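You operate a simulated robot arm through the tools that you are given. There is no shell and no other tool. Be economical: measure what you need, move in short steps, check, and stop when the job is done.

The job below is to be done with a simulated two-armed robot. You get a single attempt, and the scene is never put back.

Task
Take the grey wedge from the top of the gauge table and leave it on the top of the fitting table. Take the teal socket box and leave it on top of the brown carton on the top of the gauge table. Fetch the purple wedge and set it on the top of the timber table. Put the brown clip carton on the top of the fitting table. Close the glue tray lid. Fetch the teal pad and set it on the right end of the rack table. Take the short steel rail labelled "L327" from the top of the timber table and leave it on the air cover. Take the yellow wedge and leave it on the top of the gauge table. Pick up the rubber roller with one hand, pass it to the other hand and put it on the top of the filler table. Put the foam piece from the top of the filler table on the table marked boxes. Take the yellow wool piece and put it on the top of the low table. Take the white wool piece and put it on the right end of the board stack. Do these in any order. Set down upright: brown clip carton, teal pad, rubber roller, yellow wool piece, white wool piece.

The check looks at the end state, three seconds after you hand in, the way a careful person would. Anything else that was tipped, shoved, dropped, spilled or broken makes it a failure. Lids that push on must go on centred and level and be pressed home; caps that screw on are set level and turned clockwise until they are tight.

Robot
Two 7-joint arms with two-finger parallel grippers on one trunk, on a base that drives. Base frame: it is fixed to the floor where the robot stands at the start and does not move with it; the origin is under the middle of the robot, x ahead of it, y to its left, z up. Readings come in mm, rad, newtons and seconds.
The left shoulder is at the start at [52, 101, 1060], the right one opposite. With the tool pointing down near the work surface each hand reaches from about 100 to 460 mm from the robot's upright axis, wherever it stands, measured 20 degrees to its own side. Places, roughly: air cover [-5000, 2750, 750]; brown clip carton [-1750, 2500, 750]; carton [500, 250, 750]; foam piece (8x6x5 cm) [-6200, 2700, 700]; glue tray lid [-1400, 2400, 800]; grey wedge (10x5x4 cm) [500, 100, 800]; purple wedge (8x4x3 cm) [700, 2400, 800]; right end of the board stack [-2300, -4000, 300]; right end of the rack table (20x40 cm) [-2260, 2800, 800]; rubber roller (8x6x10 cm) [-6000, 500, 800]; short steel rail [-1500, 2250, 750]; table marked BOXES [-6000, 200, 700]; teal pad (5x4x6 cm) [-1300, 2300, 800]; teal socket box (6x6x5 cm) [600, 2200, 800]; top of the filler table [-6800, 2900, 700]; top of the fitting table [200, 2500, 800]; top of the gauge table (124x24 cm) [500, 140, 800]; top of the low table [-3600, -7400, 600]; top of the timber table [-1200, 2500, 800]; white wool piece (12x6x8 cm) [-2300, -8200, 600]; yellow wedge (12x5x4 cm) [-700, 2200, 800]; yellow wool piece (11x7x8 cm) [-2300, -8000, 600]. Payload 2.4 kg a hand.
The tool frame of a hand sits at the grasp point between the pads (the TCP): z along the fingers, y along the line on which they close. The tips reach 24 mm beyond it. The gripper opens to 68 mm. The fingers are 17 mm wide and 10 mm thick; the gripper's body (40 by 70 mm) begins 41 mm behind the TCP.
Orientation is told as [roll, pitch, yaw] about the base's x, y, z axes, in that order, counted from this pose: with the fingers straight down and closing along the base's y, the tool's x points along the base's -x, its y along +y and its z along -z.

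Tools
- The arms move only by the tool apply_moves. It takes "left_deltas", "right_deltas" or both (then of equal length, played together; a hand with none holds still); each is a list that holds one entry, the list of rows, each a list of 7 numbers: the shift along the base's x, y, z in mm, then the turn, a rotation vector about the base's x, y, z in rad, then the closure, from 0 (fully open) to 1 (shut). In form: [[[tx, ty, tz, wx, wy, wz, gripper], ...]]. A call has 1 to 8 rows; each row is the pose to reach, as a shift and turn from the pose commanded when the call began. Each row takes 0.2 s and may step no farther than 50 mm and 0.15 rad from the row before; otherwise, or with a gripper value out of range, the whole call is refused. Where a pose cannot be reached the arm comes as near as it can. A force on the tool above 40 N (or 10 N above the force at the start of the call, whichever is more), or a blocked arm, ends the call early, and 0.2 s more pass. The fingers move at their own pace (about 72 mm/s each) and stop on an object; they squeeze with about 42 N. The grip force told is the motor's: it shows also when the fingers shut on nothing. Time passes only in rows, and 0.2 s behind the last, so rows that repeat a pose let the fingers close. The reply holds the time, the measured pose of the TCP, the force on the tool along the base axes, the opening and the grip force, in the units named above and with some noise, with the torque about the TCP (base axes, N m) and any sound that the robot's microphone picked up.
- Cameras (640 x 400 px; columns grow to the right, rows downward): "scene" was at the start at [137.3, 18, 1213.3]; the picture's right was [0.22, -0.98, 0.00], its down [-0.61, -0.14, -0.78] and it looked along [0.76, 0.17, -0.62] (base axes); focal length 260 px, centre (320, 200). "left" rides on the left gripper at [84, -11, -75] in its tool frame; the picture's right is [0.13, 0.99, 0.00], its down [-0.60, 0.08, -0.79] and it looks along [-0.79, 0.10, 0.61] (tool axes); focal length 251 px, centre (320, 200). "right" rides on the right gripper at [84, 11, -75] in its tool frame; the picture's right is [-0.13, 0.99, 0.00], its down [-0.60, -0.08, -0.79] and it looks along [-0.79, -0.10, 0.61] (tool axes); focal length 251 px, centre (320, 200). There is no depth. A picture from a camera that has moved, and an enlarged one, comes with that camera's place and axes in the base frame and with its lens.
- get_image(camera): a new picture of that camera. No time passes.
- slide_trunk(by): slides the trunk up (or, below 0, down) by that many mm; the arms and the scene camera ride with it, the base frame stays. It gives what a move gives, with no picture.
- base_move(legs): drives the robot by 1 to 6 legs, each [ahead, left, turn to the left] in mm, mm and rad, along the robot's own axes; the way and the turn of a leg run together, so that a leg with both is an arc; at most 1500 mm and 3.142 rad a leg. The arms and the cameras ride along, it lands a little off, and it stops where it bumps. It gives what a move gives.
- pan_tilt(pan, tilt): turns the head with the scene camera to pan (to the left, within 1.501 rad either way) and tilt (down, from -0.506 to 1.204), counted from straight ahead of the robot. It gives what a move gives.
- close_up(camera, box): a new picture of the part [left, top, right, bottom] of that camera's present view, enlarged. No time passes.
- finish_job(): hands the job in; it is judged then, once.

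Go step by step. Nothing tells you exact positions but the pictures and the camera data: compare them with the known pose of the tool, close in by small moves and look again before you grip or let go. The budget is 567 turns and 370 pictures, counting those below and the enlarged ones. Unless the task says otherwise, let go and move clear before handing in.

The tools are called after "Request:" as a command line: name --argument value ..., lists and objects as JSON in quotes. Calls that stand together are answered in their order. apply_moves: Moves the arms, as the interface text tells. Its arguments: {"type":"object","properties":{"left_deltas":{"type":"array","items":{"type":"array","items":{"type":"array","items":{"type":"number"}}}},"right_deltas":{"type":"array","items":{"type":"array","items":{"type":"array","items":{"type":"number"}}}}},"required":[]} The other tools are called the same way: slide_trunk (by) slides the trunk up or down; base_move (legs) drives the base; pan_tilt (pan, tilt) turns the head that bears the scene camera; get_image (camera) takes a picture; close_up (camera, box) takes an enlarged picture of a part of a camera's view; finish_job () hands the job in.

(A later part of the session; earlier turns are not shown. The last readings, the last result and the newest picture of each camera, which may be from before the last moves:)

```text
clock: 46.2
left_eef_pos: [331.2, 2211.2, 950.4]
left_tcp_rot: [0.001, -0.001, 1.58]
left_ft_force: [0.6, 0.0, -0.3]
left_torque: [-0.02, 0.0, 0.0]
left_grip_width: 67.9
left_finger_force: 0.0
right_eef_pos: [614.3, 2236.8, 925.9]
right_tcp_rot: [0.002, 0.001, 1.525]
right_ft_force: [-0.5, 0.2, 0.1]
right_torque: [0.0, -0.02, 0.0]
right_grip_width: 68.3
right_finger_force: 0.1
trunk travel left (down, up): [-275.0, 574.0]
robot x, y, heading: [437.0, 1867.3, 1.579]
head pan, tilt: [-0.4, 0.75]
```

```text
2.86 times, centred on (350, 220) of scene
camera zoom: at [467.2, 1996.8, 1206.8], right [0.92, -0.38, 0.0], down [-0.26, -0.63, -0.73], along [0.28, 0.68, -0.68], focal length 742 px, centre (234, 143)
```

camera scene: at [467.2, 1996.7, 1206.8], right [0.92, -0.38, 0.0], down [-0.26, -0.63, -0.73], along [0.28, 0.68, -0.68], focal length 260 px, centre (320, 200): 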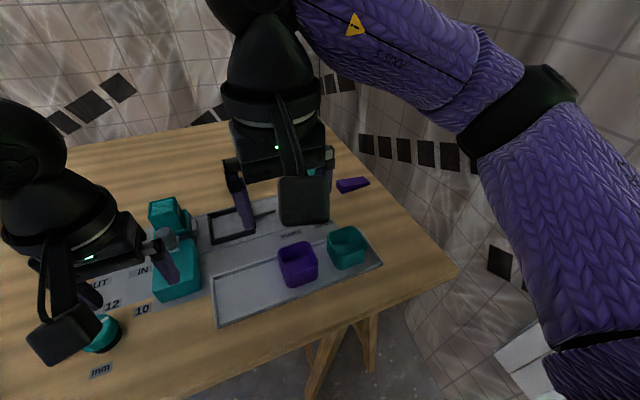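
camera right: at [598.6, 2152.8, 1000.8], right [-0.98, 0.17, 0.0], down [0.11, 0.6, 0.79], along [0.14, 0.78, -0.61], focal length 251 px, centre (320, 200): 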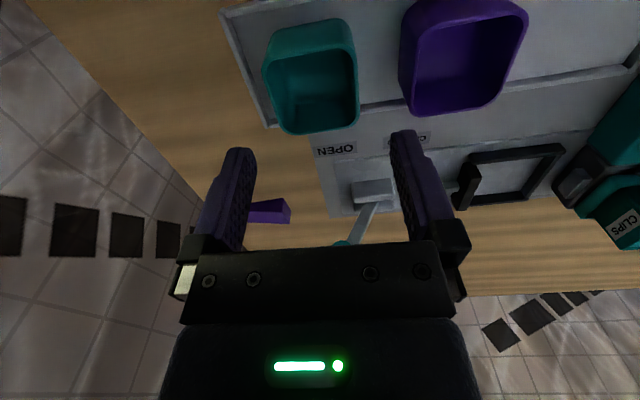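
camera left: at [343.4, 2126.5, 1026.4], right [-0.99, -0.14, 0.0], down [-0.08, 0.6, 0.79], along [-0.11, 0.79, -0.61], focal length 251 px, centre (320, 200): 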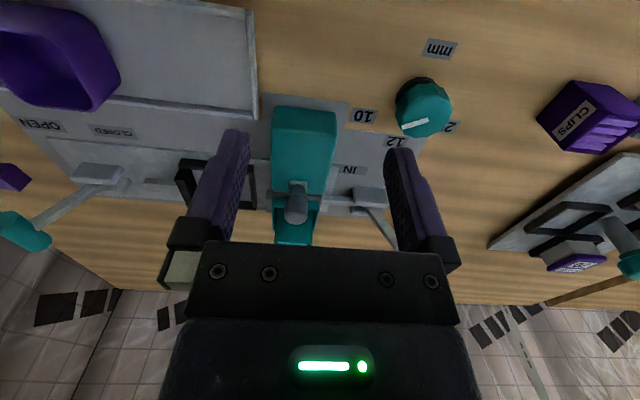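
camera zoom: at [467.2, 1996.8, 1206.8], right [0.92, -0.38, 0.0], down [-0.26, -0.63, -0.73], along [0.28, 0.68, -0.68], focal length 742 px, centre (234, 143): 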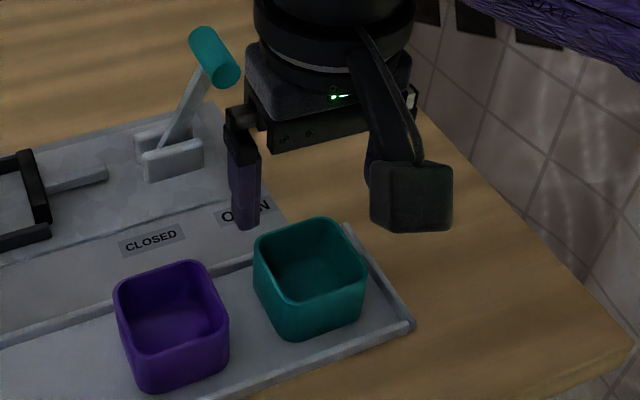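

Centre confirmed at (614, 2235). I'll descend with the fingers straddling the teal box.

Request:
apply_moves --right_deltas '[[[0, -2, -30, 0, 0, 0, 0], [0, -2, -50, 0, 0, 0, 0], [0, -2, -50, 0, 0, 0, 0]]]'

Request:
get_image --camera "right"

Request:
close_up --camera "scene" --box '[280, 180, 400, 290]'

```text
clock: 47.0
left_eef_pos: [332.9, 2210.1, 951.2]
left_tcp_rot: [0.0, -0.003, 1.58]
left_ft_force: [-0.3, -0.5, 0.6]
left_torque: [-0.01, 0.02, 0.01]
left_grip_width: 67.9
left_finger_force: 0.0
right_eef_pos: [613.9, 2235.6, 875.3]
right_tcp_rot: [0.002, 0.0, 1.526]
right_ft_force: [-0.5, -0.3, -0.8]
right_torque: [0.01, 0.0, -0.03]
right_grip_width: 68.2
right_finger_force: 0.0
trunk travel left (down, up): [-275.0, 574.0]
robot x, y, heading: [435.7, 1863.3, 1.578]
head pan, tilt: [-0.4, 0.75]
```

```text
335 pictures are left
camera right: at [598.6, 2151.6, 950.1], right [-0.98, 0.17, 0.0], down [0.11, 0.6, 0.79], along [0.14, 0.78, -0.61], focal length 251 px, centre (320, 200)
```

right: 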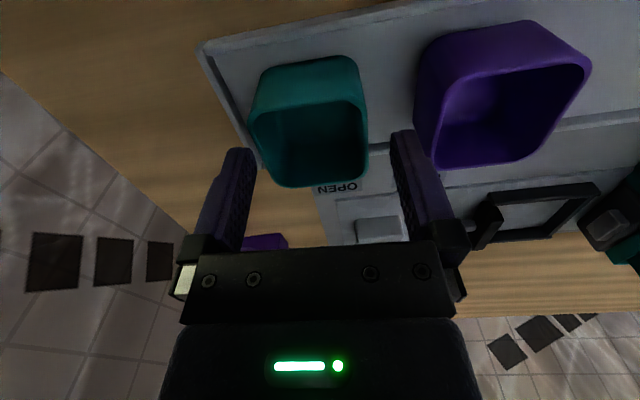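

```text
3.64 times, centred on (340, 235) of scene
camera zoom: at [467.1, 1996.7, 1206.8], right [0.92, -0.38, 0.0], down [-0.26, -0.63, -0.73], along [0.28, 0.68, -0.68], focal length 944 px, centre (247, 73)
```

zoom: 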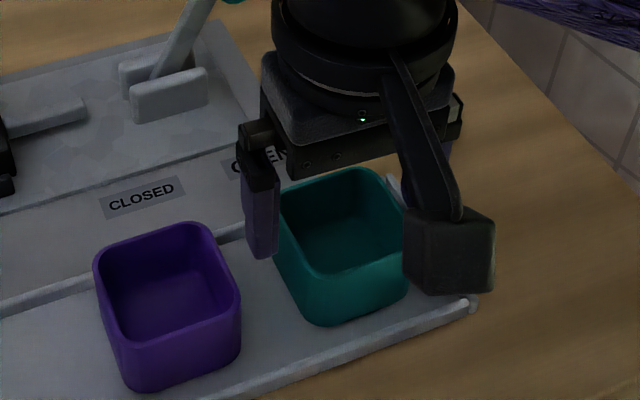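

Request:
apply_moves --right_deltas '[[[1, 0, -15, 0, 0, 0, 0], [1, 0, -27, 0, 0, 0, 0], [1, 0, -27, 0, 0, 0, 0.5], [1, 0, -27, 0, 0, 0, 1], [1, 0, -27, 0, 0, 0, 1], [1, 0, -27, 0, 0, 0, 1]]]'

Request:
get_image --camera "right"

```text
clock: 48.5
left_eef_pos: [331.5, 2212.5, 950.6]
left_tcp_rot: [0.0, -0.002, 1.58]
left_ft_force: [-0.4, -0.2, -1.0]
left_torque: [-0.01, 0.02, 0.07]
left_grip_width: 67.9
left_finger_force: 0.0
right_eef_pos: [613.9, 2235.4, 849.3]
right_tcp_rot: [0.002, 0.0, 1.525]
right_ft_force: [0.5, 0.2, 0.8]
right_torque: [0.0, 0.01, 0.03]
right_grip_width: 57.0
right_finger_force: 41.9
trunk travel left (down, up): [-275.0, 574.0]
robot x, y, heading: [437.3, 1868.3, 1.578]
head pan, tilt: [-0.4, 0.75]
```

```text
333 pictures are left
camera right: at [599.1, 2151.8, 924.4], right [-0.98, 0.17, 0.0], down [0.11, 0.6, 0.79], along [0.14, 0.78, -0.61], focal length 251 px, centre (320, 200)
```

right: 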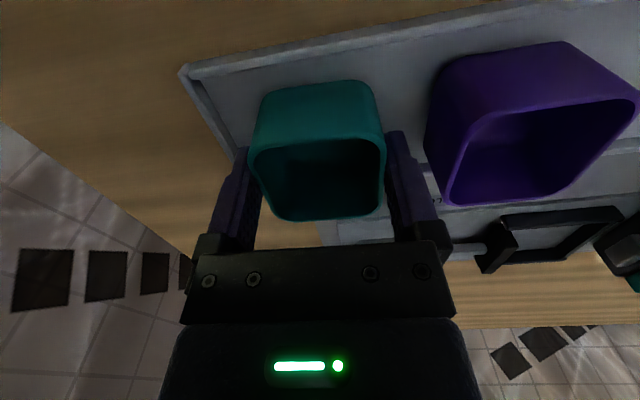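

Gripped at 57 mm. I'll lift, back away, and carry it to the gauge table.

Request:
apply_moves --right_deltas '[[[0, 0, 40, 0, 0, 0, 1], [0, 0, 90, 0, 0, 0, 1], [0, -10, 140, 0, 0, 0, 1], [-30, -40, 150, 0, 0, 0, 1], [-60, -60, 150, 0, 0, 0, 1]]]'

Request:
base_move --legs '[[-150, 0, 0], [0, 600, 0], [0, 0, -1.578], [0, -1260, 0]]'

Request:
pan_tilt --pan 0.0 --tilt 0.55

Request:
get_image --camera "scene"

```text
refused: row 3 steps farther than a row can; nothing moved
```

```text
clock: 49.4
left_eef_pos: [331.1, 2174.2, 950.6]
left_tcp_rot: [-0.001, 0.001, 1.58]
left_ft_force: [0.1, -1.0, 0.6]
left_torque: [-0.03, 0.0, 0.03]
left_grip_width: 68.1
left_finger_force: 0.1
right_eef_pos: [612.8, 2205.5, 852.3]
right_tcp_rot: [0.005, -0.026, 1.528]
right_ft_force: [-0.6, 0.0, -0.2]
right_torque: [0.04, 0.0, 0.03]
right_grip_width: 57.5
right_finger_force: 41.2
trunk travel left (down, up): [-275.0, 574.0]
robot x, y, heading: [437.8, 1830.7, 1.576]
head pan, tilt: [-0.4, 0.75]
stopped in leg 1: the force on the tool passed its limit at 99 N (the readings are from after the stop); the commanded pose is now the measured one
```

```text
clock: 50.2
left_eef_pos: [329.8, 2175.8, 951.5]
left_tcp_rot: [-0.002, 0.0, 1.581]
left_ft_force: [0.1, 0.1, -0.2]
left_torque: [-0.01, 0.0, 0.02]
left_grip_width: 68.3
left_finger_force: 0.0
right_eef_pos: [613.3, 2205.2, 851.1]
right_tcp_rot: [0.004, -0.028, 1.528]
right_ft_force: [-0.7, -0.5, -0.8]
right_torque: [-0.02, 0.02, 0.01]
right_grip_width: 57.5
right_finger_force: 42.3
trunk travel left (down, up): [-275.0, 574.0]
robot x, y, heading: [434.6, 1832.0, 1.576]
head pan, tilt: [0.0, 0.55]
```

```text
332 pictures are left
camera scene: at [434.7, 1974.3, 1224.1], right [1.0, 0.01, 0.0], down [0.0, -0.52, -0.85], along [-0.01, 0.85, -0.52], focal length 260 px, centre (320, 200)
```

scene: 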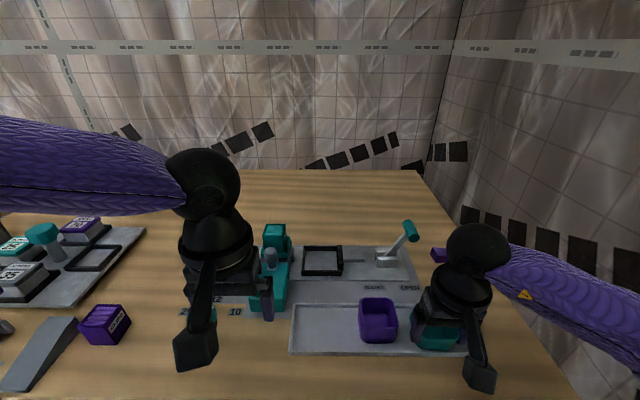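

My lift was refused, and the base dragged the box about 30 mm against the tray lip before stopping. I'll check for damage before doing anything else.

Request:
close_up --camera "scene" --box '[270, 210, 530, 400]'

Request:
get_image --camera "right"

```text
2.11 times, centred on (400, 305) of scene
camera zoom: at [434.7, 1974.3, 1224.1], right [1.0, 0.01, 0.0], down [0.0, -0.52, -0.85], along [-0.01, 0.85, -0.52], focal length 546 px, centre (152, -21)
```

zoom: 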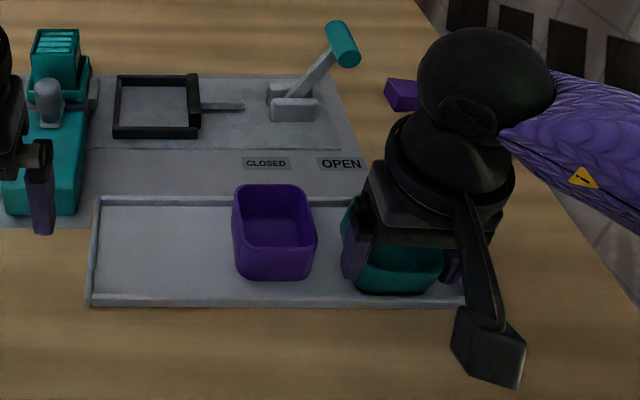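

```text
330 pictures are left
camera right: at [599.1, 2119.7, 924.2], right [-0.98, 0.17, 0.01], down [0.11, 0.58, 0.81], along [0.13, 0.8, -0.59], focal length 251 px, centre (320, 200)
```

right: 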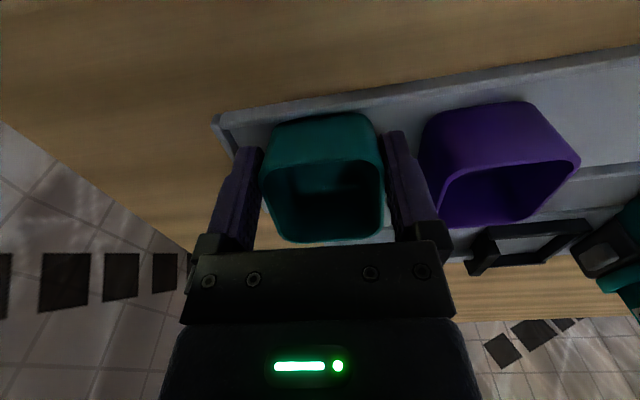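

The tray and purple box haven't moved. Only the held teal box slid. Now I'll lift it properly on its own.

Request:
apply_moves --right_deltas '[[[0, 3, 25, 0, 0, 0, 1], [0, 3, 70, 0, 0, 0, 1], [0, 3, 115, 0, 0, 0, 1], [0, 3, 150, 0, 0, 0, 1]]]'

Request:
get_image --camera "right"

```text
clock: 51.2
left_eef_pos: [330.3, 2174.5, 950.6]
left_tcp_rot: [-0.001, 0.0, 1.58]
left_ft_force: [0.5, -0.2, 0.9]
left_torque: [0.04, -0.03, -0.03]
left_grip_width: 67.9
left_finger_force: 0.2
right_eef_pos: [615.5, 2207.2, 1001.7]
right_tcp_rot: [0.004, -0.027, 1.527]
right_ft_force: [-0.5, -0.1, -0.7]
right_torque: [-0.01, -0.01, -0.02]
right_grip_width: 57.0
right_finger_force: 42.6
trunk travel left (down, up): [-275.0, 574.0]
robot x, y, heading: [437.2, 1832.7, 1.581]
head pan, tilt: [0.0, 0.55]
```

```text
329 pictures are left
camera right: at [600.2, 2121.2, 1075.3], right [-0.99, 0.17, 0.01], down [0.11, 0.58, 0.81], along [0.13, 0.8, -0.59], focal length 251 px, centre (320, 200)
```

right: 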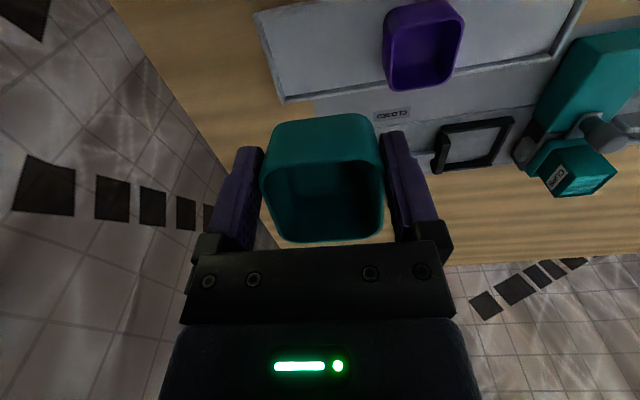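

The box is held fine. Now I'll drive to the gauge table.

Request:
base_move --legs '[[-130, 0, 0], [0, 600, 0], [0, 0, -1.58], [0, -1240, 0]]'

Request:
get_image --camera "scene"

```text
clock: 65.2
left_eef_pos: [167.2, 561.3, 951.0]
left_tcp_rot: [-0.002, 0.0, -0.014]
left_ft_force: [0.4, -0.3, 0.2]
left_torque: [0.01, 0.0, -0.01]
left_grip_width: 68.1
left_finger_force: 0.0
right_eef_pos: [192.2, 276.0, 1002.5]
right_tcp_rot: [0.005, -0.025, -0.069]
right_ft_force: [-0.1, 0.4, -0.4]
right_torque: [0.01, 0.06, 0.01]
right_grip_width: 57.6
right_finger_force: 41.7
trunk travel left (down, up): [-275.0, 574.0]
robot x, y, heading: [-179.3, 461.5, -0.018]
head pan, tilt: [0.0, 0.55]
```

```text
328 pictures are left
camera scene: at [-36.2, 461.2, 1224.2], right [-0.02, -1.0, 0.0], down [-0.52, 0.01, -0.85], along [0.85, -0.02, -0.52], focal length 260 px, centre (320, 200)
```

scene: 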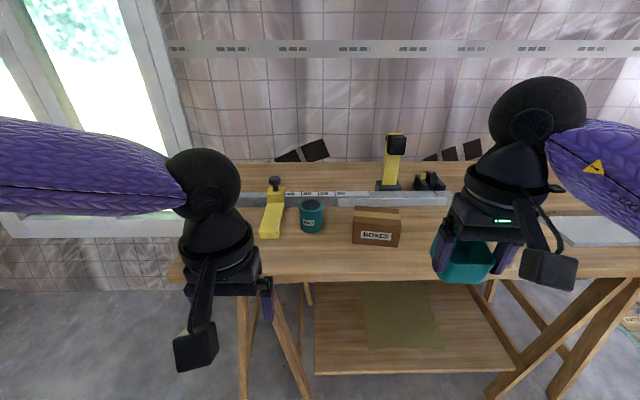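

The carton's top centres around (466, 316) at z ≈ 878. I'll raise the left hand, drive in, then look.

Request:
apply_moves --left_deltas '[[[0, 0, 40, 0, 0, 0, 0], [0, 0, 80, 0, 0, 0, 0]]]'

Request:
base_move --legs '[[255, 0, 0.018]]'

Request:
pan_tilt --pan -0.3 --tilt 0.75

Request:
get_image --camera "scene"

Request:
get_image --camera "right"

Request:
get_image --camera "left"

```text
clock: 65.8
left_eef_pos: [166.6, 565.2, 1029.7]
left_tcp_rot: [-0.004, 0.0, -0.016]
left_ft_force: [0.2, 0.0, 0.2]
left_torque: [-0.02, 0.0, -0.02]
left_grip_width: 68.2
left_finger_force: 0.0
right_eef_pos: [191.4, 276.4, 1001.9]
right_tcp_rot: [0.005, -0.027, -0.07]
right_ft_force: [0.1, 0.5, -0.3]
right_torque: [0.01, -0.02, 0.01]
right_grip_width: 57.4
right_finger_force: 42.3
trunk travel left (down, up): [-275.0, 574.0]
robot x, y, heading: [-180.1, 464.5, -0.019]
head pan, tilt: [0.0, 0.55]
```

```text
clock: 67.6
left_eef_pos: [417.8, 568.0, 1028.7]
left_tcp_rot: [0.0, 0.001, -0.001]
left_ft_force: [-0.6, -0.1, 0.1]
left_torque: [-0.01, -0.01, 0.03]
left_grip_width: 67.9
left_finger_force: 0.1
right_eef_pos: [447.2, 279.0, 1002.5]
right_tcp_rot: [0.005, -0.027, -0.056]
right_ft_force: [-0.6, 0.0, -0.6]
right_torque: [0.04, -0.01, 0.01]
right_grip_width: 57.1
right_finger_force: 42.2
trunk travel left (down, up): [-275.0, 574.0]
robot x, y, heading: [74.7, 460.5, -0.006]
head pan, tilt: [0.0, 0.55]
```

```text
clock: 68.4
left_eef_pos: [417.4, 567.5, 1029.3]
left_tcp_rot: [0.0, 0.001, 0.0]
left_ft_force: [0.6, 0.4, -0.2]
left_torque: [-0.04, -0.02, 0.01]
left_grip_width: 68.1
left_finger_force: 0.0
right_eef_pos: [446.9, 279.2, 1002.7]
right_tcp_rot: [0.006, -0.026, -0.054]
right_ft_force: [-0.6, -0.1, -0.6]
right_torque: [0.02, 0.0, 0.03]
right_grip_width: 57.4
right_finger_force: 42.1
trunk travel left (down, up): [-275.0, 574.0]
robot x, y, heading: [67.2, 462.4, 0.001]
head pan, tilt: [-0.3, 0.75]
```

```text
327 pictures are left
camera scene: at [205.2, 436.4, 1206.8], right [-0.3, -0.95, 0.0], down [-0.65, 0.2, -0.73], along [0.7, -0.22, -0.68], focal length 260 px, centre (320, 200)
```

scene: 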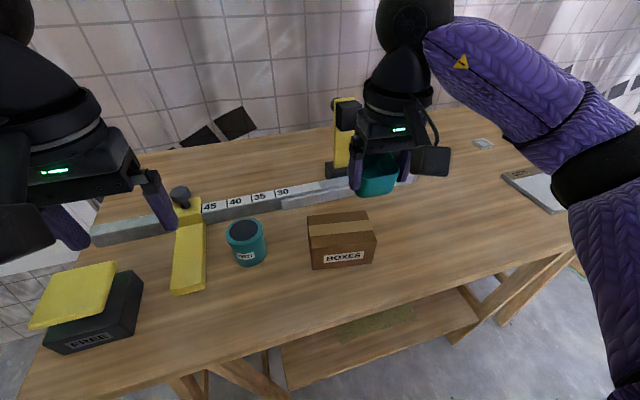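

```text
326 pictures are left
camera right: at [360.8, 293.7, 1074.8], right [0.18, 0.98, 0.01], down [0.58, -0.11, 0.81], along [0.8, -0.14, -0.59], focal length 251 px, centre (320, 200)
```

right: 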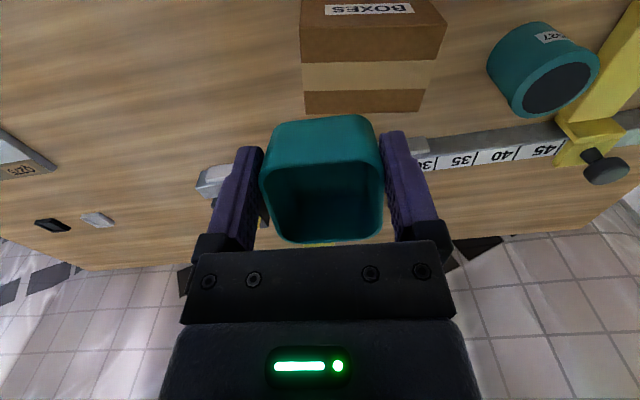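

```text
325 pictures are left
camera left: at [333.4, 555.9, 1105.3], right [-0.13, 0.99, 0.0], down [0.6, 0.08, 0.79], along [0.79, 0.1, -0.61], focal length 251 px, centre (320, 200)
```

left: 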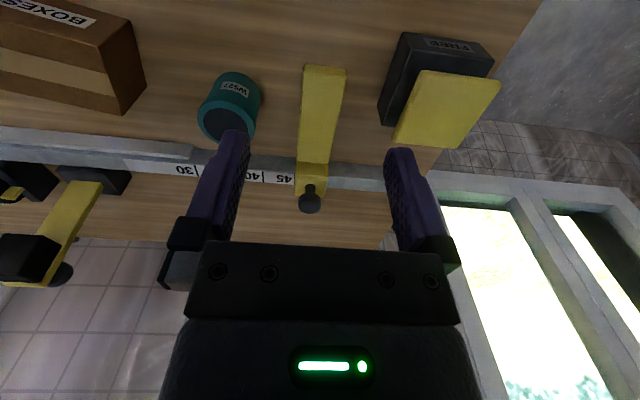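

Request:
close_up --camera "right" --box '[270, 0, 470, 125]'

Request:
close_up --camera "scene" --box '[280, 150, 440, 290]'

```text
3.20 times, centred on (370, 62) of right
camera zoom: at [360.8, 293.7, 1074.8], right [0.18, 0.98, 0.01], down [0.58, -0.11, 0.81], along [0.8, -0.14, -0.59], focal length 805 px, centre (160, 640)
```

zoom: 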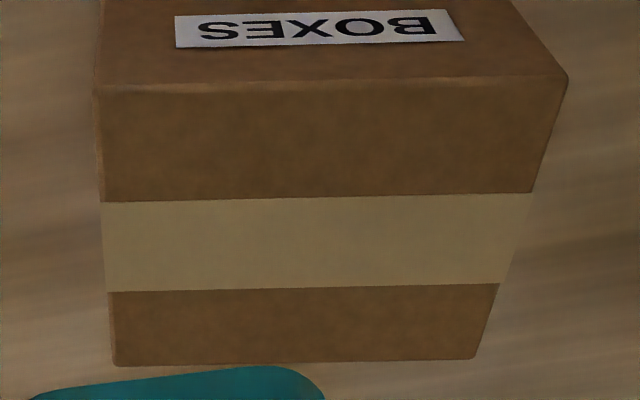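

```text
2.86 times, centred on (360, 220) of scene
camera zoom: at [205.2, 436.4, 1206.8], right [-0.3, -0.95, 0.0], down [-0.65, 0.2, -0.73], along [0.7, -0.22, -0.68], focal length 742 px, centre (206, 143)
```

zoom: 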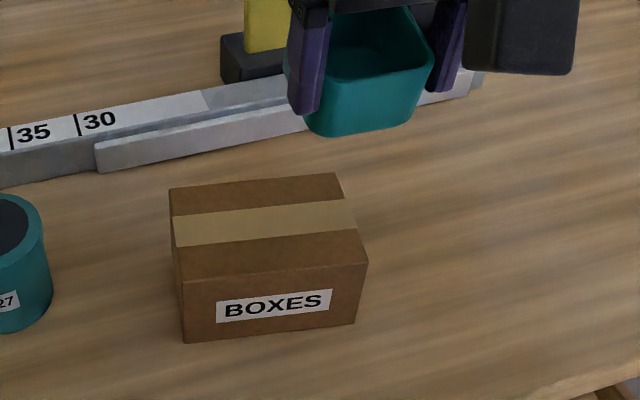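

The carton top triangulates to z ≈ 866, centre (477, 314), size 105×73. I'll move the box over it.

Request:
apply_moves --right_deltas '[[[15, 18, -10, 0, 0, -0.05, 1], [30, 35, -25, 0, 0, -0.1, 1], [30, 35, -60, 0, 0, -0.1, 1], [30, 35, -78, 0, 0, -0.1, 1]]]'

Request:
close_up --camera "scene" --box '[280, 150, 440, 290]'

Request:
get_image --camera "right"

```text
clock: 69.4
left_eef_pos: [417.5, 567.5, 1030.1]
left_tcp_rot: [-0.002, 0.001, 0.001]
left_ft_force: [-0.4, 0.2, -0.3]
left_torque: [-0.01, -0.01, -0.01]
left_grip_width: 68.0
left_finger_force: 0.1
right_eef_pos: [475.7, 313.2, 924.7]
right_tcp_rot: [0.006, -0.027, -0.154]
right_ft_force: [1.4, -0.5, -1.4]
right_torque: [0.0, 0.02, -0.01]
right_grip_width: 57.4
right_finger_force: 42.4
trunk travel left (down, up): [-275.0, 574.0]
robot x, y, heading: [74.6, 458.7, -0.008]
head pan, tilt: [-0.3, 0.75]
```

```text
2.86 times, centred on (360, 220) of scene
camera zoom: at [205.2, 436.2, 1206.8], right [-0.3, -0.95, 0.0], down [-0.65, 0.2, -0.73], along [0.7, -0.22, -0.68], focal length 742 px, centre (206, 143)
```

zoom: 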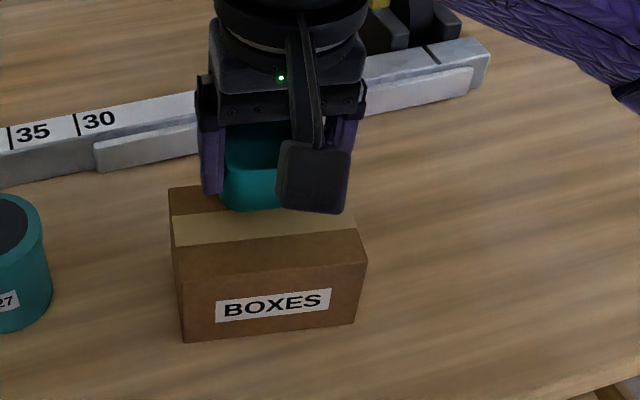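

```text
321 pictures are left
camera right: at [391.5, 336.4, 997.7], right [0.28, 0.96, 0.01], down [0.56, -0.17, 0.81], along [0.78, -0.22, -0.59], focal length 251 px, centre (320, 200)
```

right: 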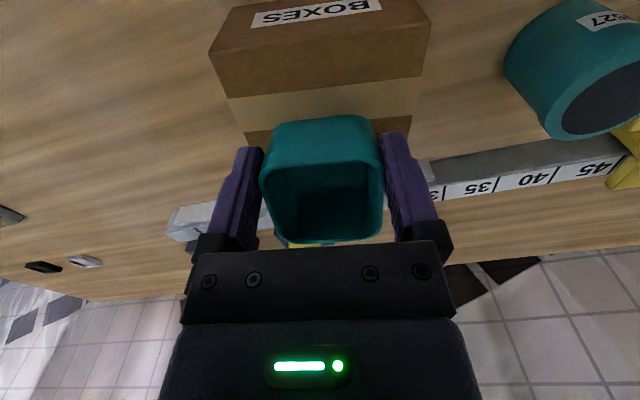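

The box seems to have shifted in the grip during the drag. I'll turn the left hand so its camera gives a side view before placing.

Request:
apply_moves --left_deltas '[[[0, 0, 0, 0, 0, -0.15, 0], [0, 0, 0, 0, 0, -0.3, 0], [0, 0, 0, 0, 0, -0.45, 0], [0, 0, 0, 0, 0, -0.6, 0], [0, 0, 0, 0, 0, -0.75, 0], [0, 0, 0, 0, 0, -0.9, 0], [0, 0, 0, 0, 0, -1.05, 0], [0, 0, 0, 0, 0, -1.2, 0]]]'

Request:
get_image --camera "left"

```text
clock: 71.2
left_eef_pos: [416.5, 567.3, 1030.6]
left_tcp_rot: [-0.001, 0.0, -1.204]
left_ft_force: [0.7, 0.3, 0.5]
left_torque: [0.02, 0.01, 0.04]
left_grip_width: 68.2
left_finger_force: 0.0
right_eef_pos: [475.9, 313.9, 925.4]
right_tcp_rot: [0.005, -0.026, -0.156]
right_ft_force: [-0.5, 0.2, -0.2]
right_torque: [0.03, 0.02, -0.01]
right_grip_width: 57.6
right_finger_force: 42.2
trunk travel left (down, up): [-275.0, 574.0]
robot x, y, heading: [70.7, 462.2, -0.009]
head pan, tilt: [-0.3, 0.75]
```

```text
320 pictures are left
camera left: at [377.8, 641.5, 1105.1], right [0.88, 0.48, 0.0], down [0.29, -0.53, 0.79], along [0.38, -0.7, -0.61], focal length 251 px, centre (320, 200)
```

left: 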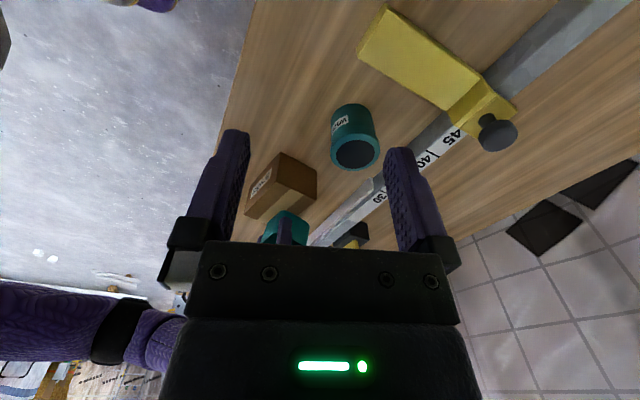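

Request:
close_up --camera "left" --box '[230, 140, 340, 250]'

```text
3.64 times, centred on (285, 195) of left
camera zoom: at [377.8, 641.5, 1105.1], right [0.88, 0.48, 0.0], down [0.29, -0.53, 0.79], along [0.38, -0.7, -0.61], focal length 914 px, centre (447, 218)
```

zoom: 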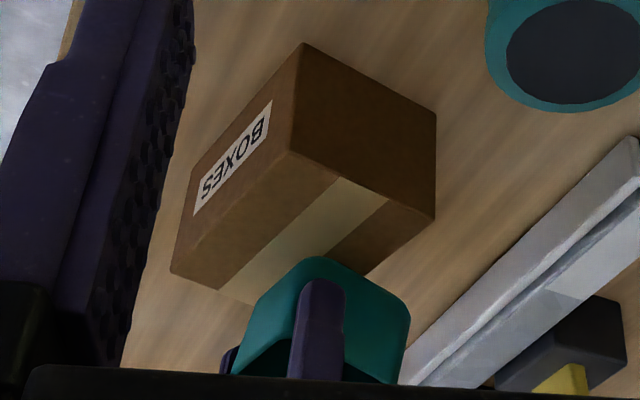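

From the side the box sits about 8 mm toward +x of the hand's centre. I'll shift back 8 mm and lower toward the carton.

Request:
apply_moves --right_deltas '[[[-8, 0, -6, 0, 0, 0, 1], [-8, 0, -10, 0, 0, 0, 1], [-8, 0, -12, 0, 0, 0, 1], [-8, 0, -13, 0, 0, 0, 1]]]'

Request:
close_up --camera "left" --box '[230, 140, 340, 250]'

Request:
close_up --camera "scene" --box '[290, 170, 410, 275]'

```text
clock: 72.2
left_eef_pos: [418.4, 567.5, 1028.7]
left_tcp_rot: [-0.002, -0.002, -1.2]
left_ft_force: [0.5, -0.6, -0.2]
left_torque: [0.01, 0.03, -0.03]
left_grip_width: 68.1
left_finger_force: 0.2
right_eef_pos: [469.0, 313.2, 912.1]
right_tcp_rot: [0.005, -0.025, -0.157]
right_ft_force: [0.7, -0.2, 0.9]
right_torque: [-0.03, 0.01, 0.01]
right_grip_width: 57.4
right_finger_force: 41.9
trunk travel left (down, up): [-275.0, 574.0]
robot x, y, heading: [78.0, 462.8, -0.002]
head pan, tilt: [-0.3, 0.75]
```

```text
3.64 times, centred on (285, 195) of left
camera zoom: at [377.6, 641.4, 1105.2], right [0.88, 0.48, 0.0], down [0.29, -0.53, 0.79], along [0.38, -0.7, -0.61], focal length 914 px, centre (447, 218)
```

zoom: 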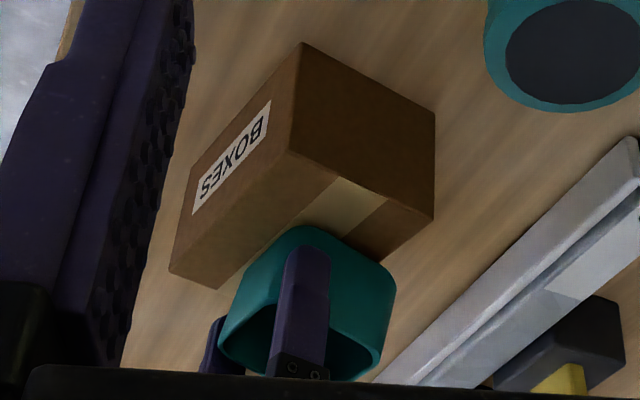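

```text
3.81 times, centred on (350, 222) of scene
camera zoom: at [205.1, 436.3, 1206.8], right [-0.3, -0.95, 0.0], down [-0.65, 0.2, -0.73], along [0.7, -0.22, -0.68], focal length 989 px, centre (206, 114)
```

zoom: 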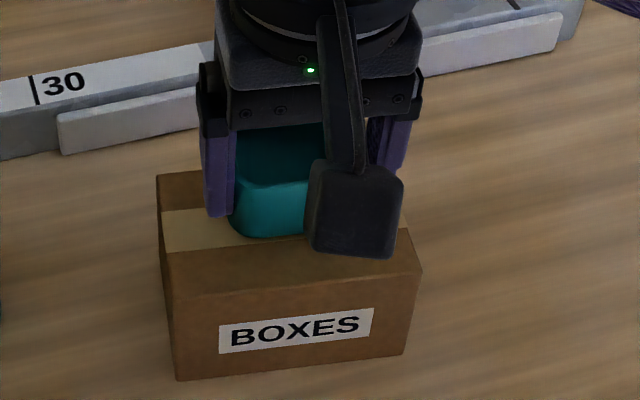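

The base looks well centred on the carton. I'll lower to touch.

Request:
apply_moves --right_deltas '[[[0, 0, -1, 0, 0, 0, 1], [0, 0, -2, 0, 0, 0, 1], [0, 0, -3, 0, 0, 0, 1], [0, 0, -3, 0, 0, 0, 1]]]'

```text
clock: 73.2
left_eef_pos: [417.4, 568.1, 1029.6]
left_tcp_rot: [0.002, -0.001, -1.201]
left_ft_force: [-0.1, 0.2, 0.9]
left_torque: [0.04, 0.01, 0.0]
left_grip_width: 67.8
left_finger_force: 0.0
right_eef_pos: [468.2, 315.1, 910.5]
right_tcp_rot: [0.007, -0.028, -0.155]
right_ft_force: [2.2, -5.8, 28.9]
right_torque: [-0.28, -0.03, 0.02]
right_grip_width: 57.7
right_finger_force: 42.1
trunk travel left (down, up): [-275.0, 574.0]
robot x, y, heading: [69.6, 464.2, -0.006]
head pan, tilt: [-0.3, 0.75]
```

Request:
apply_moves --right_deltas '[[[0, 0, 1, 0, 0, 0, 1], [0, 0, 1, 0, 0, 0, 0.08], [0, 0, 1, 0, 0, 0, 0], [0, 0, 1, 0, 0, 0, 0], [0, 0, 30, 0, 0, 0, 0], [0, 0, 70, 0, 0, 0, 0], [0, 0, 110, 0, 0, 0, 0]]]'

Request:
close_up --camera "left" --box '[230, 140, 340, 250]'

Request:
close_up --camera "scene" --box '[290, 170, 410, 275]'

```text
clock: 74.8
left_eef_pos: [417.6, 567.0, 1029.1]
left_tcp_rot: [-0.001, -0.002, -1.201]
left_ft_force: [0.9, 0.5, 0.0]
left_torque: [-0.02, 0.04, 0.0]
left_grip_width: 67.9
left_finger_force: 0.0
right_eef_pos: [466.0, 316.6, 1017.2]
right_tcp_rot: [0.006, -0.025, -0.156]
right_ft_force: [0.3, -1.3, 1.0]
right_torque: [0.03, 0.04, -0.01]
right_grip_width: 68.1
right_finger_force: 0.0
trunk travel left (down, up): [-275.0, 574.0]
robot x, y, heading: [73.2, 462.1, -0.004]
head pan, tilt: [-0.3, 0.75]
```

```text
3.64 times, centred on (285, 195) of left
camera zoom: at [377.4, 641.4, 1105.3], right [0.88, 0.48, 0.0], down [0.29, -0.53, 0.79], along [0.38, -0.7, -0.61], focal length 914 px, centre (447, 218)
```

zoom: 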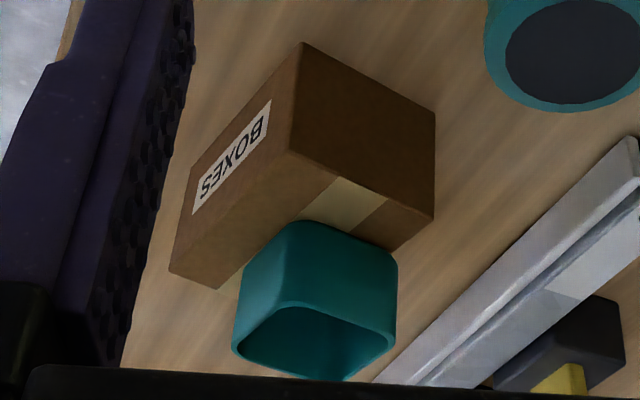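

```text
3.81 times, centred on (350, 222) of scene
camera zoom: at [205.0, 436.4, 1206.8], right [-0.3, -0.95, 0.0], down [-0.65, 0.2, -0.73], along [0.7, -0.22, -0.68], focal length 989 px, centre (206, 114)
```

zoom: 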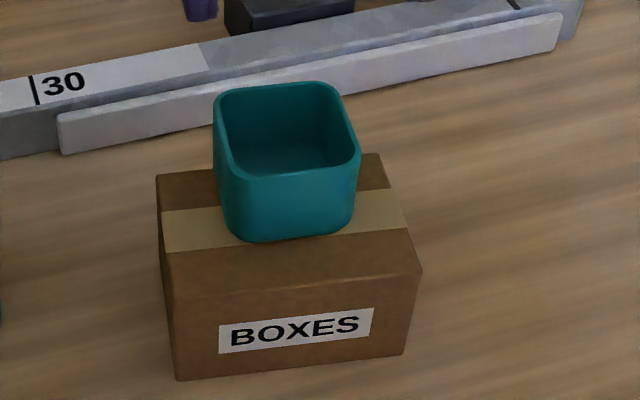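

The teal box is standing on the carton. I'll straighten both hands and head back to the fitting table for the purple wedge.

Request:
apply_moves --left_deltas '[[[0, 0, 0, 0, 0, 0.15, 0], [0, 0, 0, 0, 0, 0.3, 0], [0, 0, 0, 0, 0, 0.45, 0], [0, 0, 0, 0, 0, 0.6, 0], [0, 0, 0, 0, 0, 0.75, 0], [0, 0, 0, 0, 0, 0.9, 0], [0, 0, 0, 0, 0, 1.05, 0], [0, 0, 0, 0, 0, 1.2, 0]]]' --right_deltas '[[[0, 0, 20, 0, 0.026, 0.1, 0], [0, 0, 20, 0, 0.026, 0.15, 0], [0, 0, 20, 0, 0.026, 0.15, 0], [0, 0, 20, 0, 0.026, 0.15, 0], [0, 0, 20, 0, 0.026, 0.15, 0], [0, 0, 20, 0, 0.026, 0.15, 0], [0, 0, 20, 0, 0.026, 0.15, 0], [0, 0, 20, 0, 0.026, 0.15, 0]]]'

Request:
base_move --legs '[[-260, 0, 0], [0, 1250, 0], [0, 0, 1.571], [0, -680, 0]]'

Request:
pan_tilt --pan -0.3 --tilt 0.65

Request:
get_image --camera "scene"

```text
clock: 76.6
left_eef_pos: [418.3, 568.0, 1029.8]
left_tcp_rot: [0.0, -0.001, 0.002]
left_ft_force: [-0.3, -0.5, -0.9]
left_torque: [-0.05, 0.03, 0.0]
left_grip_width: 68.0
left_finger_force: 0.0
right_eef_pos: [468.3, 315.6, 1037.3]
right_tcp_rot: [0.004, 0.0, -0.004]
right_ft_force: [-0.9, -0.3, -0.3]
right_torque: [0.02, -0.03, -0.02]
right_grip_width: 68.1
right_finger_force: 0.0
trunk travel left (down, up): [-275.0, 574.0]
robot x, y, heading: [71.7, 465.6, -0.005]
head pan, tilt: [-0.3, 0.75]
```

```text
clock: 91.7
left_eef_pos: [412.2, 2063.1, 1029.9]
left_tcp_rot: [0.0, 0.002, 1.548]
left_ft_force: [-0.5, 0.3, -0.1]
left_torque: [-0.02, -0.01, -0.01]
left_grip_width: 67.9
left_finger_force: 0.1
right_eef_pos: [664.8, 2107.1, 1037.2]
right_tcp_rot: [0.004, 0.0, 1.544]
right_ft_force: [-0.9, -0.8, -0.5]
right_torque: [-0.01, 0.02, 0.01]
right_grip_width: 68.0
right_finger_force: 0.1
trunk travel left (down, up): [-275.0, 574.0]
robot x, y, heading: [511.1, 1717.3, 1.55]
head pan, tilt: [-0.3, 0.75]
```

```text
clock: 92.4
left_eef_pos: [412.3, 2062.9, 1029.9]
left_tcp_rot: [0.0, -0.001, 1.55]
left_ft_force: [-0.3, 0.0, -0.4]
left_torque: [0.01, 0.02, 0.0]
left_grip_width: 67.6
left_finger_force: 0.0
right_eef_pos: [664.9, 2107.5, 1037.5]
right_tcp_rot: [0.003, 0.0, 1.545]
right_ft_force: [0.1, -0.5, -0.6]
right_torque: [0.01, -0.03, -0.01]
right_grip_width: 67.8
right_finger_force: 0.1
trunk travel left (down, up): [-275.0, 574.0]
robot x, y, heading: [508.4, 1715.8, 1.546]
head pan, tilt: [-0.3, 0.649]
```

```text
314 pictures are left
camera scene: at [538.7, 1851.5, 1215.4], right [0.95, -0.32, 0.0], down [-0.19, -0.57, -0.8], along [0.25, 0.75, -0.61], focal length 260 px, centre (320, 200)
```

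scene: 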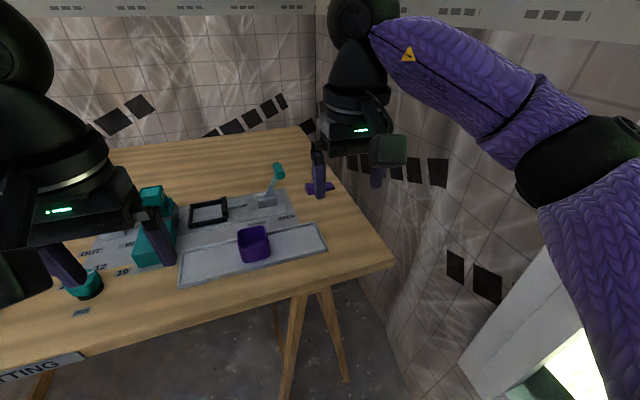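

I can see the purple wedge at the back right. I'll drive close to the table and then reach out with a tilted right hand.

Request:
base_move --legs '[[155, -15, 0.022]]'

Request:
get_image --camera "right"

Request:
get_image --camera "scene"

```text
clock: 93.8
left_eef_pos: [418.1, 2220.7, 1030.2]
left_tcp_rot: [-0.002, 0.0, 1.577]
left_ft_force: [-0.4, -0.5, 0.0]
left_torque: [0.0, -0.03, -0.02]
left_grip_width: 68.1
left_finger_force: 0.0
right_eef_pos: [671.0, 2271.1, 1037.7]
right_tcp_rot: [0.004, -0.001, 1.571]
right_ft_force: [-0.2, -0.4, -0.1]
right_torque: [-0.02, 0.03, 0.0]
right_grip_width: 68.2
right_finger_force: 0.1
trunk travel left (down, up): [-275.0, 574.0]
robot x, y, heading: [522.3, 1875.5, 1.573]
head pan, tilt: [-0.3, 0.649]
```

```text
313 pictures are left
camera right: at [659.7, 2186.5, 1112.1], right [-0.99, 0.13, 0.0], down [0.08, 0.6, 0.79], along [0.1, 0.79, -0.61], focal length 251 px, centre (320, 200)
```

right: 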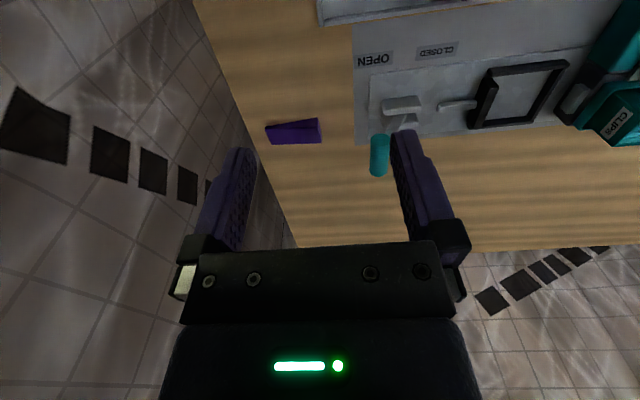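

```text
312 pictures are left
camera scene: at [551.5, 2011.1, 1215.3], right [0.96, -0.29, 0.0], down [-0.18, -0.58, -0.8], along [0.23, 0.76, -0.61], focal length 260 px, centre (320, 200)
```

scene: 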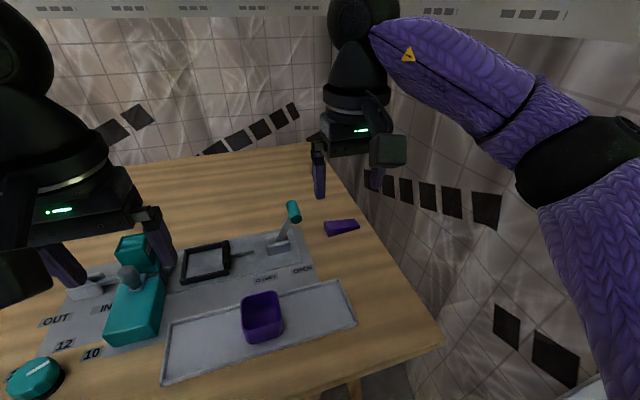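

Request:
close_up --camera "right" --box '[240, 90, 400, 190]'

Request:
close_up --camera "scene" --box '[260, 170, 420, 270]'

```text
4.00 times, centred on (320, 140) of right
camera zoom: at [659.7, 2186.5, 1112.1], right [-0.99, 0.13, 0.0], down [0.08, 0.6, 0.79], along [0.1, 0.79, -0.61], focal length 1006 px, centre (320, 440)
```

zoom: 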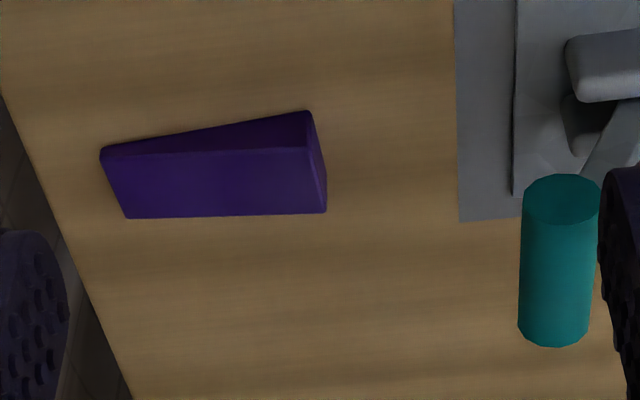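

```text
4.00 times, centred on (340, 220) of scene
camera zoom: at [551.5, 2011.1, 1215.3], right [0.96, -0.29, 0.0], down [-0.18, -0.58, -0.8], along [0.23, 0.76, -0.61], focal length 1038 px, centre (240, 120)
```

zoom: 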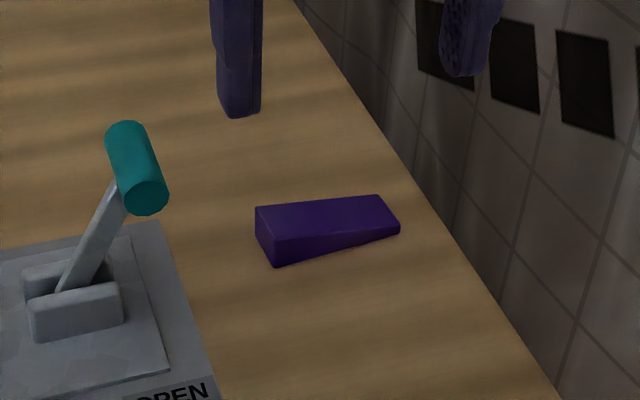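

The wedge spans x 686–764, y 2393–2425 and is 22 mm tall. It's too far for a straight-down grip, so I'll turn left a bit to bring the right shoulder forward, then hook the wedge and draw it toward me.

Request:
base_move --legs '[[0, 0, 0.6], [-34, -50, 0]]'

Request:
get_image --camera "scene"

```text
clock: 96.4
left_eef_pos: [301.0, 2095.2, 1030.2]
left_tcp_rot: [0.0, 0.001, 2.192]
left_ft_force: [0.0, -0.2, -0.5]
left_torque: [0.0, 0.04, -0.02]
left_grip_width: 67.9
left_finger_force: 0.2
right_eef_pos: [476.9, 2284.2, 1037.2]
right_tcp_rot: [0.004, 0.0, 2.186]
right_ft_force: [-0.1, 0.2, 0.0]
right_torque: [-0.03, 0.02, -0.03]
right_grip_width: 67.8
right_finger_force: 0.1
trunk travel left (down, up): [-275.0, 574.0]
robot x, y, heading: [592.6, 1876.3, 2.186]
head pan, tilt: [-0.3, 0.649]
```

```text
309 pictures are left
camera scene: at [529.2, 2001.8, 1215.4], right [0.95, 0.31, 0.0], down [0.19, -0.57, -0.8], along [-0.25, 0.76, -0.6], focal length 260 px, centre (320, 200)
```

scene: 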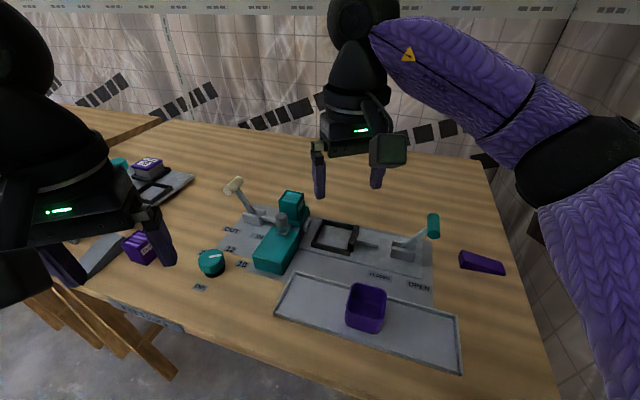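

Request:
apply_moves --right_deltas '[[[45, 3, 0, 0, 0, -0.123, 1], [90, 6, 0, 0, 0, -0.246, 1], [135, 9, 0, 0, 0, -0.37, 1], [180, 12, -10, 0, 0, -0.493, 1], [225, 16, -25, 0, 0, -0.616, 1]]]'

Request:
apply_moves --right_deltas '[[[0, 0, 0, 0.15, 0, 0, 1], [0, 10, 0, 0.3, 0, 0, 1], [0, 25, 0, 0.45, 0, 0, 1], [0, 40, -10, 0.6, 0, 0, 1], [0, 60, -20, 0.75, 0, 0, 1]]]'

Request:
get_image --camera "scene"

Request:
get_image --camera "right"

```text
clock: 97.6
left_eef_pos: [302.3, 2094.4, 1028.9]
left_tcp_rot: [0.0, -0.001, 2.194]
left_ft_force: [-0.3, -0.2, -0.2]
left_torque: [-0.03, 0.01, -0.02]
left_grip_width: 67.9
left_finger_force: 0.1
right_eef_pos: [706.4, 2295.5, 1013.6]
right_tcp_rot: [0.005, -0.001, 1.569]
right_ft_force: [-0.1, 0.2, -0.7]
right_torque: [0.03, -0.03, -0.02]
right_grip_width: 0.0
right_finger_force: 23.9
trunk travel left (down, up): [-275.0, 574.0]
robot x, y, heading: [585.7, 1874.0, 2.194]
head pan, tilt: [-0.3, 0.649]
```

```text
clock: 98.8
left_eef_pos: [301.0, 2094.8, 1031.0]
left_tcp_rot: [0.0, -0.002, 2.194]
left_ft_force: [0.2, -0.3, 0.4]
left_torque: [0.01, 0.03, -0.04]
left_grip_width: 67.9
left_finger_force: 0.1
right_eef_pos: [703.3, 2357.4, 993.1]
right_tcp_rot: [0.004, -0.756, 1.574]
right_ft_force: [0.9, 0.3, -0.7]
right_torque: [0.0, 0.05, 0.0]
right_grip_width: 0.1
right_finger_force: 23.6
trunk travel left (down, up): [-275.0, 574.0]
robot x, y, heading: [589.7, 1873.0, 2.187]
head pan, tilt: [-0.3, 0.649]
```

```text
308 pictures are left
camera scene: at [528.9, 2001.7, 1215.4], right [0.95, 0.31, 0.0], down [0.19, -0.57, -0.8], along [-0.25, 0.76, -0.6], focal length 260 px, centre (320, 200)
```

scene: 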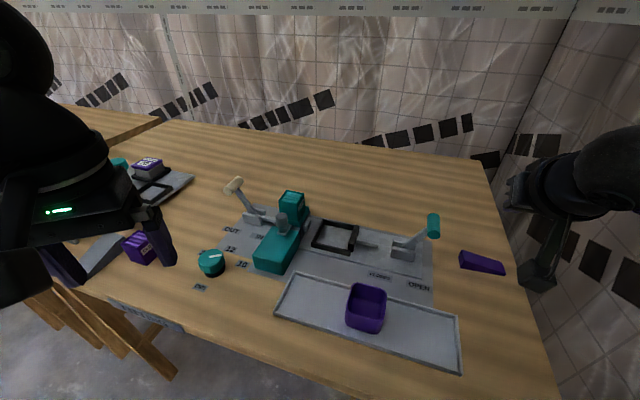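

```text
307 pictures are left
camera right: at [691.8, 2244.6, 989.2], right [-0.99, 0.09, 0.09], down [0.08, -0.1, 0.99], along [0.1, 0.99, 0.09], focal length 251 px, centre (320, 200)
```

right: 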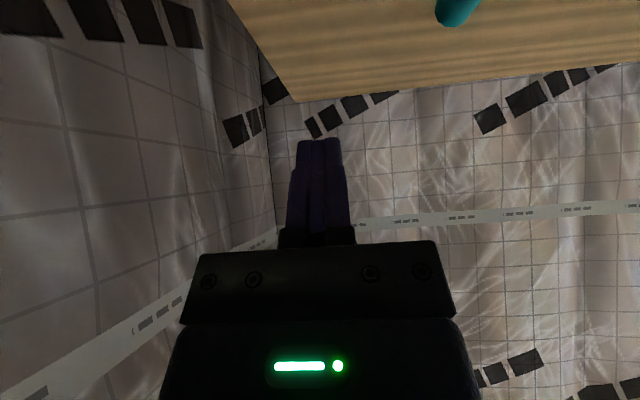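

The tilted arm reaches well. I'll pan the head to watch the hook.

Request:
apply_moves --right_deltas '[[[5, 30, -20, 0, 0, 0, 1], [10, 60, -50, 0, 0, 0, 1], [12, 80, -90, 0, 0, 0, 1]]]'

Request:
pan_tilt --pan -0.95 --tilt 0.7

Request:
get_image --camera "scene"

```text
clock: 99.6
left_eef_pos: [303.2, 2095.8, 1030.0]
left_tcp_rot: [-0.001, 0.0, 2.19]
left_ft_force: [-0.2, -0.3, -0.1]
left_torque: [-0.02, 0.01, 0.03]
left_grip_width: 68.1
left_finger_force: 0.1
right_eef_pos: [715.5, 2440.3, 903.0]
right_tcp_rot: [0.001, -0.751, 1.569]
right_ft_force: [-0.2, -0.7, 0.2]
right_torque: [0.02, 0.0, 0.0]
right_grip_width: 0.2
right_finger_force: 23.5
trunk travel left (down, up): [-275.0, 574.0]
robot x, y, heading: [590.1, 1876.7, 2.184]
head pan, tilt: [-0.3, 0.649]
```

```text
clock: 100.7
left_eef_pos: [302.3, 2095.4, 1029.9]
left_tcp_rot: [0.001, 0.0, 2.192]
left_ft_force: [-0.2, 0.8, -0.3]
left_torque: [0.02, -0.01, 0.0]
left_grip_width: 68.0
left_finger_force: 0.1
right_eef_pos: [715.5, 2439.1, 903.7]
right_tcp_rot: [0.003, -0.75, 1.572]
right_ft_force: [-0.3, 0.6, -1.0]
right_torque: [0.0, -0.03, 0.04]
right_grip_width: 0.0
right_finger_force: 24.2
trunk travel left (down, up): [-275.0, 574.0]
robot x, y, heading: [587.3, 1872.8, 2.181]
head pan, tilt: [-0.949, 0.7]
```

```text
306 pictures are left
camera scene: at [583.6, 1999.6, 1211.1], right [0.95, -0.32, 0.0], down [-0.21, -0.61, -0.76], along [0.25, 0.72, -0.64], focal length 260 px, centre (320, 200)
```

scene: 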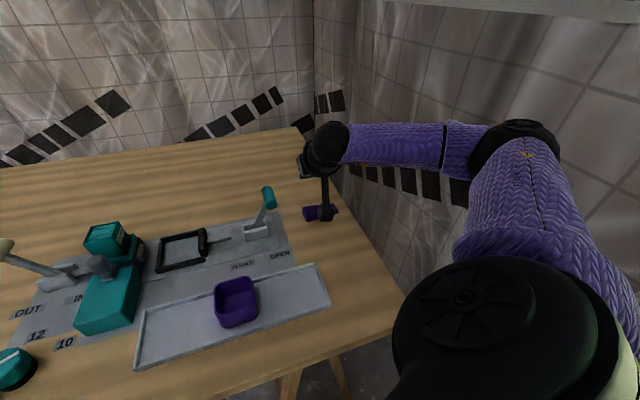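

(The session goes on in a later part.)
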